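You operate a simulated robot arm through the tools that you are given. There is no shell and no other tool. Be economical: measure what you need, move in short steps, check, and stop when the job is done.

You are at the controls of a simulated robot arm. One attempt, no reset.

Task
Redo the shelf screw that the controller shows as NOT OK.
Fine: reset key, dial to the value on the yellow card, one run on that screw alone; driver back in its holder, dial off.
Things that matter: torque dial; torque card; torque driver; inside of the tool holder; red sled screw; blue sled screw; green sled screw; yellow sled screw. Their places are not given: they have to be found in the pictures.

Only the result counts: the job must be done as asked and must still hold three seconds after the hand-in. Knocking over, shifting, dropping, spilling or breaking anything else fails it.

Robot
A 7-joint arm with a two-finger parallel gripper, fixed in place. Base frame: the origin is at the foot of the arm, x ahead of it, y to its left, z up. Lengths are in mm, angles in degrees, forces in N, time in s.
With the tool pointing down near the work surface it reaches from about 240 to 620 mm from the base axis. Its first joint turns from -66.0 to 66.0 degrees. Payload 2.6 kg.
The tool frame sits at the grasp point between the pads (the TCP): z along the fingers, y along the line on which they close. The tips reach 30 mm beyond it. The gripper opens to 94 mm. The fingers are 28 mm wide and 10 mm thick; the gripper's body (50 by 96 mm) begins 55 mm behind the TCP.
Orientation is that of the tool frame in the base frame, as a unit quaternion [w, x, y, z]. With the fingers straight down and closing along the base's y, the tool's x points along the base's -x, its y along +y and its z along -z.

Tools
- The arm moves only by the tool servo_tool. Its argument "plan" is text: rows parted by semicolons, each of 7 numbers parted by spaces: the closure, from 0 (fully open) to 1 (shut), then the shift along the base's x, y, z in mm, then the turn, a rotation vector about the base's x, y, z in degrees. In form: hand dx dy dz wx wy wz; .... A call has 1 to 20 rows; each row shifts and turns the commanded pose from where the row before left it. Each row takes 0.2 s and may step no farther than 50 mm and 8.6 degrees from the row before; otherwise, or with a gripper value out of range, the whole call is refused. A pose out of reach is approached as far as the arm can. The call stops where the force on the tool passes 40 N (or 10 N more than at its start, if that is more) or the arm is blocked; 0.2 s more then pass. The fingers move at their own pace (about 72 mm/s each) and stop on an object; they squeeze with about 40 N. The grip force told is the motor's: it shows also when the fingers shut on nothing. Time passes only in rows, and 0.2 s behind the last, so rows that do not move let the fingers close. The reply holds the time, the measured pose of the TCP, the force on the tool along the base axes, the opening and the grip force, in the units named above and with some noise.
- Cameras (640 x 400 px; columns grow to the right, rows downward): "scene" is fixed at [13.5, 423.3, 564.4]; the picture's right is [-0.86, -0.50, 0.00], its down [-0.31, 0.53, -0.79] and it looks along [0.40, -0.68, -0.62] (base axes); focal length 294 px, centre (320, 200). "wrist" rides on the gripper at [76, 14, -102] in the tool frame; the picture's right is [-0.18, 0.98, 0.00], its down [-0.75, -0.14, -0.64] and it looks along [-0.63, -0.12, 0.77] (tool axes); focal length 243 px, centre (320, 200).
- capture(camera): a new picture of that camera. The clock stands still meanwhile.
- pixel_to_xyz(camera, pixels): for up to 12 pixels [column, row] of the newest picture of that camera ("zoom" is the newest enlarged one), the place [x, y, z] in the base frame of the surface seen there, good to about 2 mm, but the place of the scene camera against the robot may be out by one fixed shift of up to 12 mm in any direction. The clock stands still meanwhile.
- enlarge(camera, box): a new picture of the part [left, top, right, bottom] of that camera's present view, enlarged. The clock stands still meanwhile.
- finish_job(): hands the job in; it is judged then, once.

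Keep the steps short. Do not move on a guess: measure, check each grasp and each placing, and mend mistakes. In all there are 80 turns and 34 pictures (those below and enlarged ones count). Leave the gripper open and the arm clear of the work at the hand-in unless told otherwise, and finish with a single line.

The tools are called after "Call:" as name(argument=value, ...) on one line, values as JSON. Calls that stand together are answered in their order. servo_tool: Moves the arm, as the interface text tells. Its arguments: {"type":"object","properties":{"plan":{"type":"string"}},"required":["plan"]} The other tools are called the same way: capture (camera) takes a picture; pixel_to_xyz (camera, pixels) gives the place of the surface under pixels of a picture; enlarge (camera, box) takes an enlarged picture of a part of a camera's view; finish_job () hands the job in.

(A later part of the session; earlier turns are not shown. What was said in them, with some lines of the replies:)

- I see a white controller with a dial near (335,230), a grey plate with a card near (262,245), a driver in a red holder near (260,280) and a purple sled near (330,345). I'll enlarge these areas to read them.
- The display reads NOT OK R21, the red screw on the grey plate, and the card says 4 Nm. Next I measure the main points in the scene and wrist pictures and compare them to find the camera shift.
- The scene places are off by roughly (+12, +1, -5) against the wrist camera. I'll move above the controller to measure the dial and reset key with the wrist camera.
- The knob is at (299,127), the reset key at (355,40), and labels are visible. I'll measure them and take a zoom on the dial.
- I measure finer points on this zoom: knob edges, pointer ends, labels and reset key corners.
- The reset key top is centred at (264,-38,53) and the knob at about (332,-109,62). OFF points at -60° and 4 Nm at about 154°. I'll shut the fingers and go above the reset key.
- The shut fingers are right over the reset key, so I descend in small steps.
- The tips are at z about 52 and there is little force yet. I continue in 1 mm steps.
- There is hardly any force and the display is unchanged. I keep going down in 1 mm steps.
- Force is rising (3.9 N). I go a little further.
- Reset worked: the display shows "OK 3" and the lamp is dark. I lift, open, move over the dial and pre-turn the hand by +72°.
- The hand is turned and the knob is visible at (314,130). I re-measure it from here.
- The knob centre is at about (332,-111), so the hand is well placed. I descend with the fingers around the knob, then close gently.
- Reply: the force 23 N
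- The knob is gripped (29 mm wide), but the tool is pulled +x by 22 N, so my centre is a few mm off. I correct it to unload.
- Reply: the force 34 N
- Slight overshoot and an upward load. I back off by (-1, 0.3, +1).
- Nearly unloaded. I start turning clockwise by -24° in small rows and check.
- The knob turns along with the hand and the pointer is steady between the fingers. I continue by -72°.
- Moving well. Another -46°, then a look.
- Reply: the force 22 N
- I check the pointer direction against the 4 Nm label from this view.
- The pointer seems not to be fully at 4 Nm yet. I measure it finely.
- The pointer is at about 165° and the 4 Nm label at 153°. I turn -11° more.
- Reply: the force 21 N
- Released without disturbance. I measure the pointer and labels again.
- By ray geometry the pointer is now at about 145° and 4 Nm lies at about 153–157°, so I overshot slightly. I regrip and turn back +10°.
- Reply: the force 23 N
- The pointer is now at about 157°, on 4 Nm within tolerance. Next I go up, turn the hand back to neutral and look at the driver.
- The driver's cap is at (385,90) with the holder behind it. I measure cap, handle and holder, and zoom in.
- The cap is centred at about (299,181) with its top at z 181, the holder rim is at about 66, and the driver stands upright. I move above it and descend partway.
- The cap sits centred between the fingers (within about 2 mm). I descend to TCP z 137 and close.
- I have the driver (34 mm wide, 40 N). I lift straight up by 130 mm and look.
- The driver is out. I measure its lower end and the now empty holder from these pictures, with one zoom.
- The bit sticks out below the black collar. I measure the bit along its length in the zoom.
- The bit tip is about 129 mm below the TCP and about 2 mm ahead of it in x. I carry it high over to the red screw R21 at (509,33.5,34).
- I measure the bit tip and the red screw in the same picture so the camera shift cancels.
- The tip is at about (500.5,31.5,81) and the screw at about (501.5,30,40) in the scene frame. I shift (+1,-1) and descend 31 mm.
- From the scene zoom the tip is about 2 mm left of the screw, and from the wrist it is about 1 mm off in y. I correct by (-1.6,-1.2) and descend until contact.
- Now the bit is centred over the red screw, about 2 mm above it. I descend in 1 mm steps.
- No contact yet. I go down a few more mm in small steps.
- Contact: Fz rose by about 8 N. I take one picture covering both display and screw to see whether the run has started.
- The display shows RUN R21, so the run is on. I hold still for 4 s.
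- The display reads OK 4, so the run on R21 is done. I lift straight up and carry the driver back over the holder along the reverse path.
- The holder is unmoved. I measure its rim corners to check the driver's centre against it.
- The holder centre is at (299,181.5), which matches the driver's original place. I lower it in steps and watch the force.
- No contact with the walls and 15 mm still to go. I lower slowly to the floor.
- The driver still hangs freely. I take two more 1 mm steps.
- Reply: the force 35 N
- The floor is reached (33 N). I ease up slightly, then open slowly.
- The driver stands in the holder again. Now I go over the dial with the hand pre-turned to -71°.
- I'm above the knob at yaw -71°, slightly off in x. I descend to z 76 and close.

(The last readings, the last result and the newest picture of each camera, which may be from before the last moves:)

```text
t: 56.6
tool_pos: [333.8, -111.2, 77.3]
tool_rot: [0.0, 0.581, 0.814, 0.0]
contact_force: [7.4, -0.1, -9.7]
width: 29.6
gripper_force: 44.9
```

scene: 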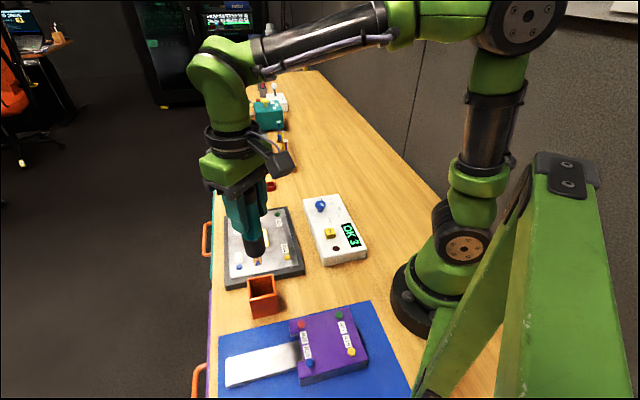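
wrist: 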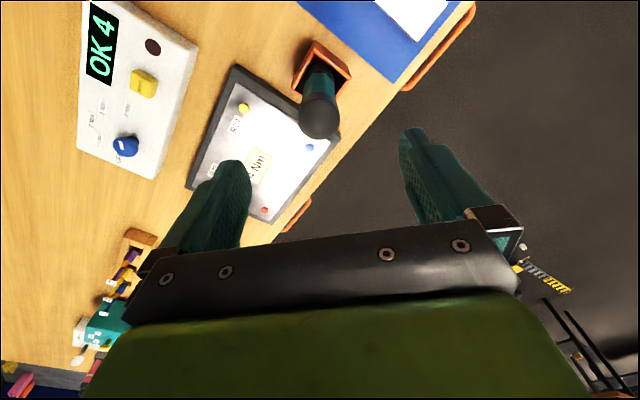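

The knob is gripped with low side load. I turn back counter-clockwise, first by +72°.

Call:
servo_tool(plan="1 0 0 0 0 0 8; 1 0 0 0 0 0 8; 1 0 0 0 0 0 8; 1 0 0 0 0 0 8; 1 0 0 0 0 0 8; 1 0 0 0 0 0 8; 1 0 0 0 0 0 8; 1 0 0 0 0 0 8; 1 0 0 0 0 0 8; 1 0 0 0 0 0 0")

Call:
servo_tool(plan="1 0 0 0 0 0 8; 1 0 0 0 0 0 8; 1 0 0 0 0 0 8; 1 0 0 0 0 0 8; 1 0 0 0 0 0 8; 1 0 0 0 0 0 8; 1 0 0 0 0 0 8; 1 0 0 0 0 0 8; 1 0 0 0 0 0 8; 1 0 0 0 0 0 0")

```text
t: 58.8
tool_pos: [333.3, -110.6, 76.5]
tool_rot: [0.0, -0.01, 1.0, -0.001]
contact_force: [1.3, -0.4, 14.1]
width: 29.4
gripper_force: 45.4
```

```text
t: 61.0
tool_pos: [333.4, -112.0, 75.3]
tool_rot: [0.0, -0.596, 0.803, -0.001]
contact_force: [9.7, -1.2, 2.1]
width: 29.2
gripper_force: 45.1
```

Turned +144° in all. I release, lift, and use the last picture to check the pointer.

Call:
servo_tool(plan="0.3 0 0 0 0 0 0; 0.3 0 0 0 0 0 0; 0.3 0 0 15 0 0 0; 0.3 0 0 30 0 0 0; 0.3 0 0 30 0 0 0; 0.3 0 0 0 0 0 0")

Call:
enlarge(camera="wrist", box=[200, 30, 400, 180])

```text
t: 62.4
tool_pos: [332.9, -110.4, 150.3]
tool_rot: [0.0, -0.595, 0.804, 0.0]
contact_force: [0.0, 0.3, 0.1]
width: 65.6
gripper_force: 0.1
```

```text
2.67 times, centred on (300, 105) of wrist
```

zoom: 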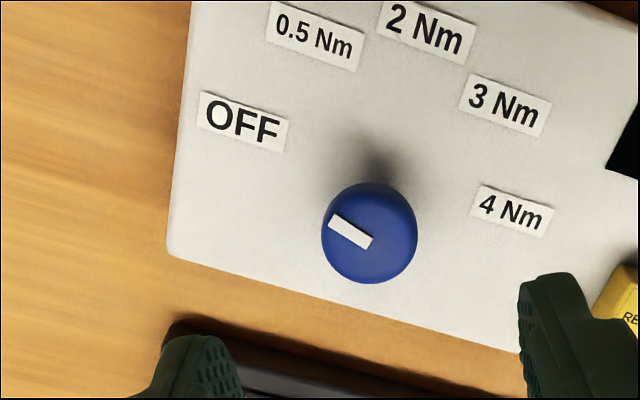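

The pointer is at about -58°, as at the start (OFF). I lift clear, open the hand and turn it back to neutral.

Call:
servo_tool(plan="0 0 0 40 0 0 0; 0 0 0 40 0 0 -8; 0 0 0 40 0 0 -8; 0 10 10 30 0 0 -8; 0 10 10 0 0 0 -8; 0 10 10 0 0 0 -8; 0 10 10 0 0 0 -8; 0 0 0 0 0 0 -8; 0 0 0 0 0 0 -8; 0 0 0 0 0 0 -8; 0 0 0 0 0 0 0")

```text
t: 64.8
tool_pos: [373.1, -70.5, 299.3]
tool_rot: [0.0, -0.008, 1.0, 0.0]
contact_force: [-0.6, -0.8, 0.1]
width: 93.9
gripper_force: 0.0
```

The arm is clear, the gripper is open and all steps are checked, so I hand in.

Call:
finish_job()

```text
The job is handed in.
```

R21 was rerun alone at 4 Nm after a reset, and the controller showed OK 4; the driver is back in its holder and the dial is at OFF.
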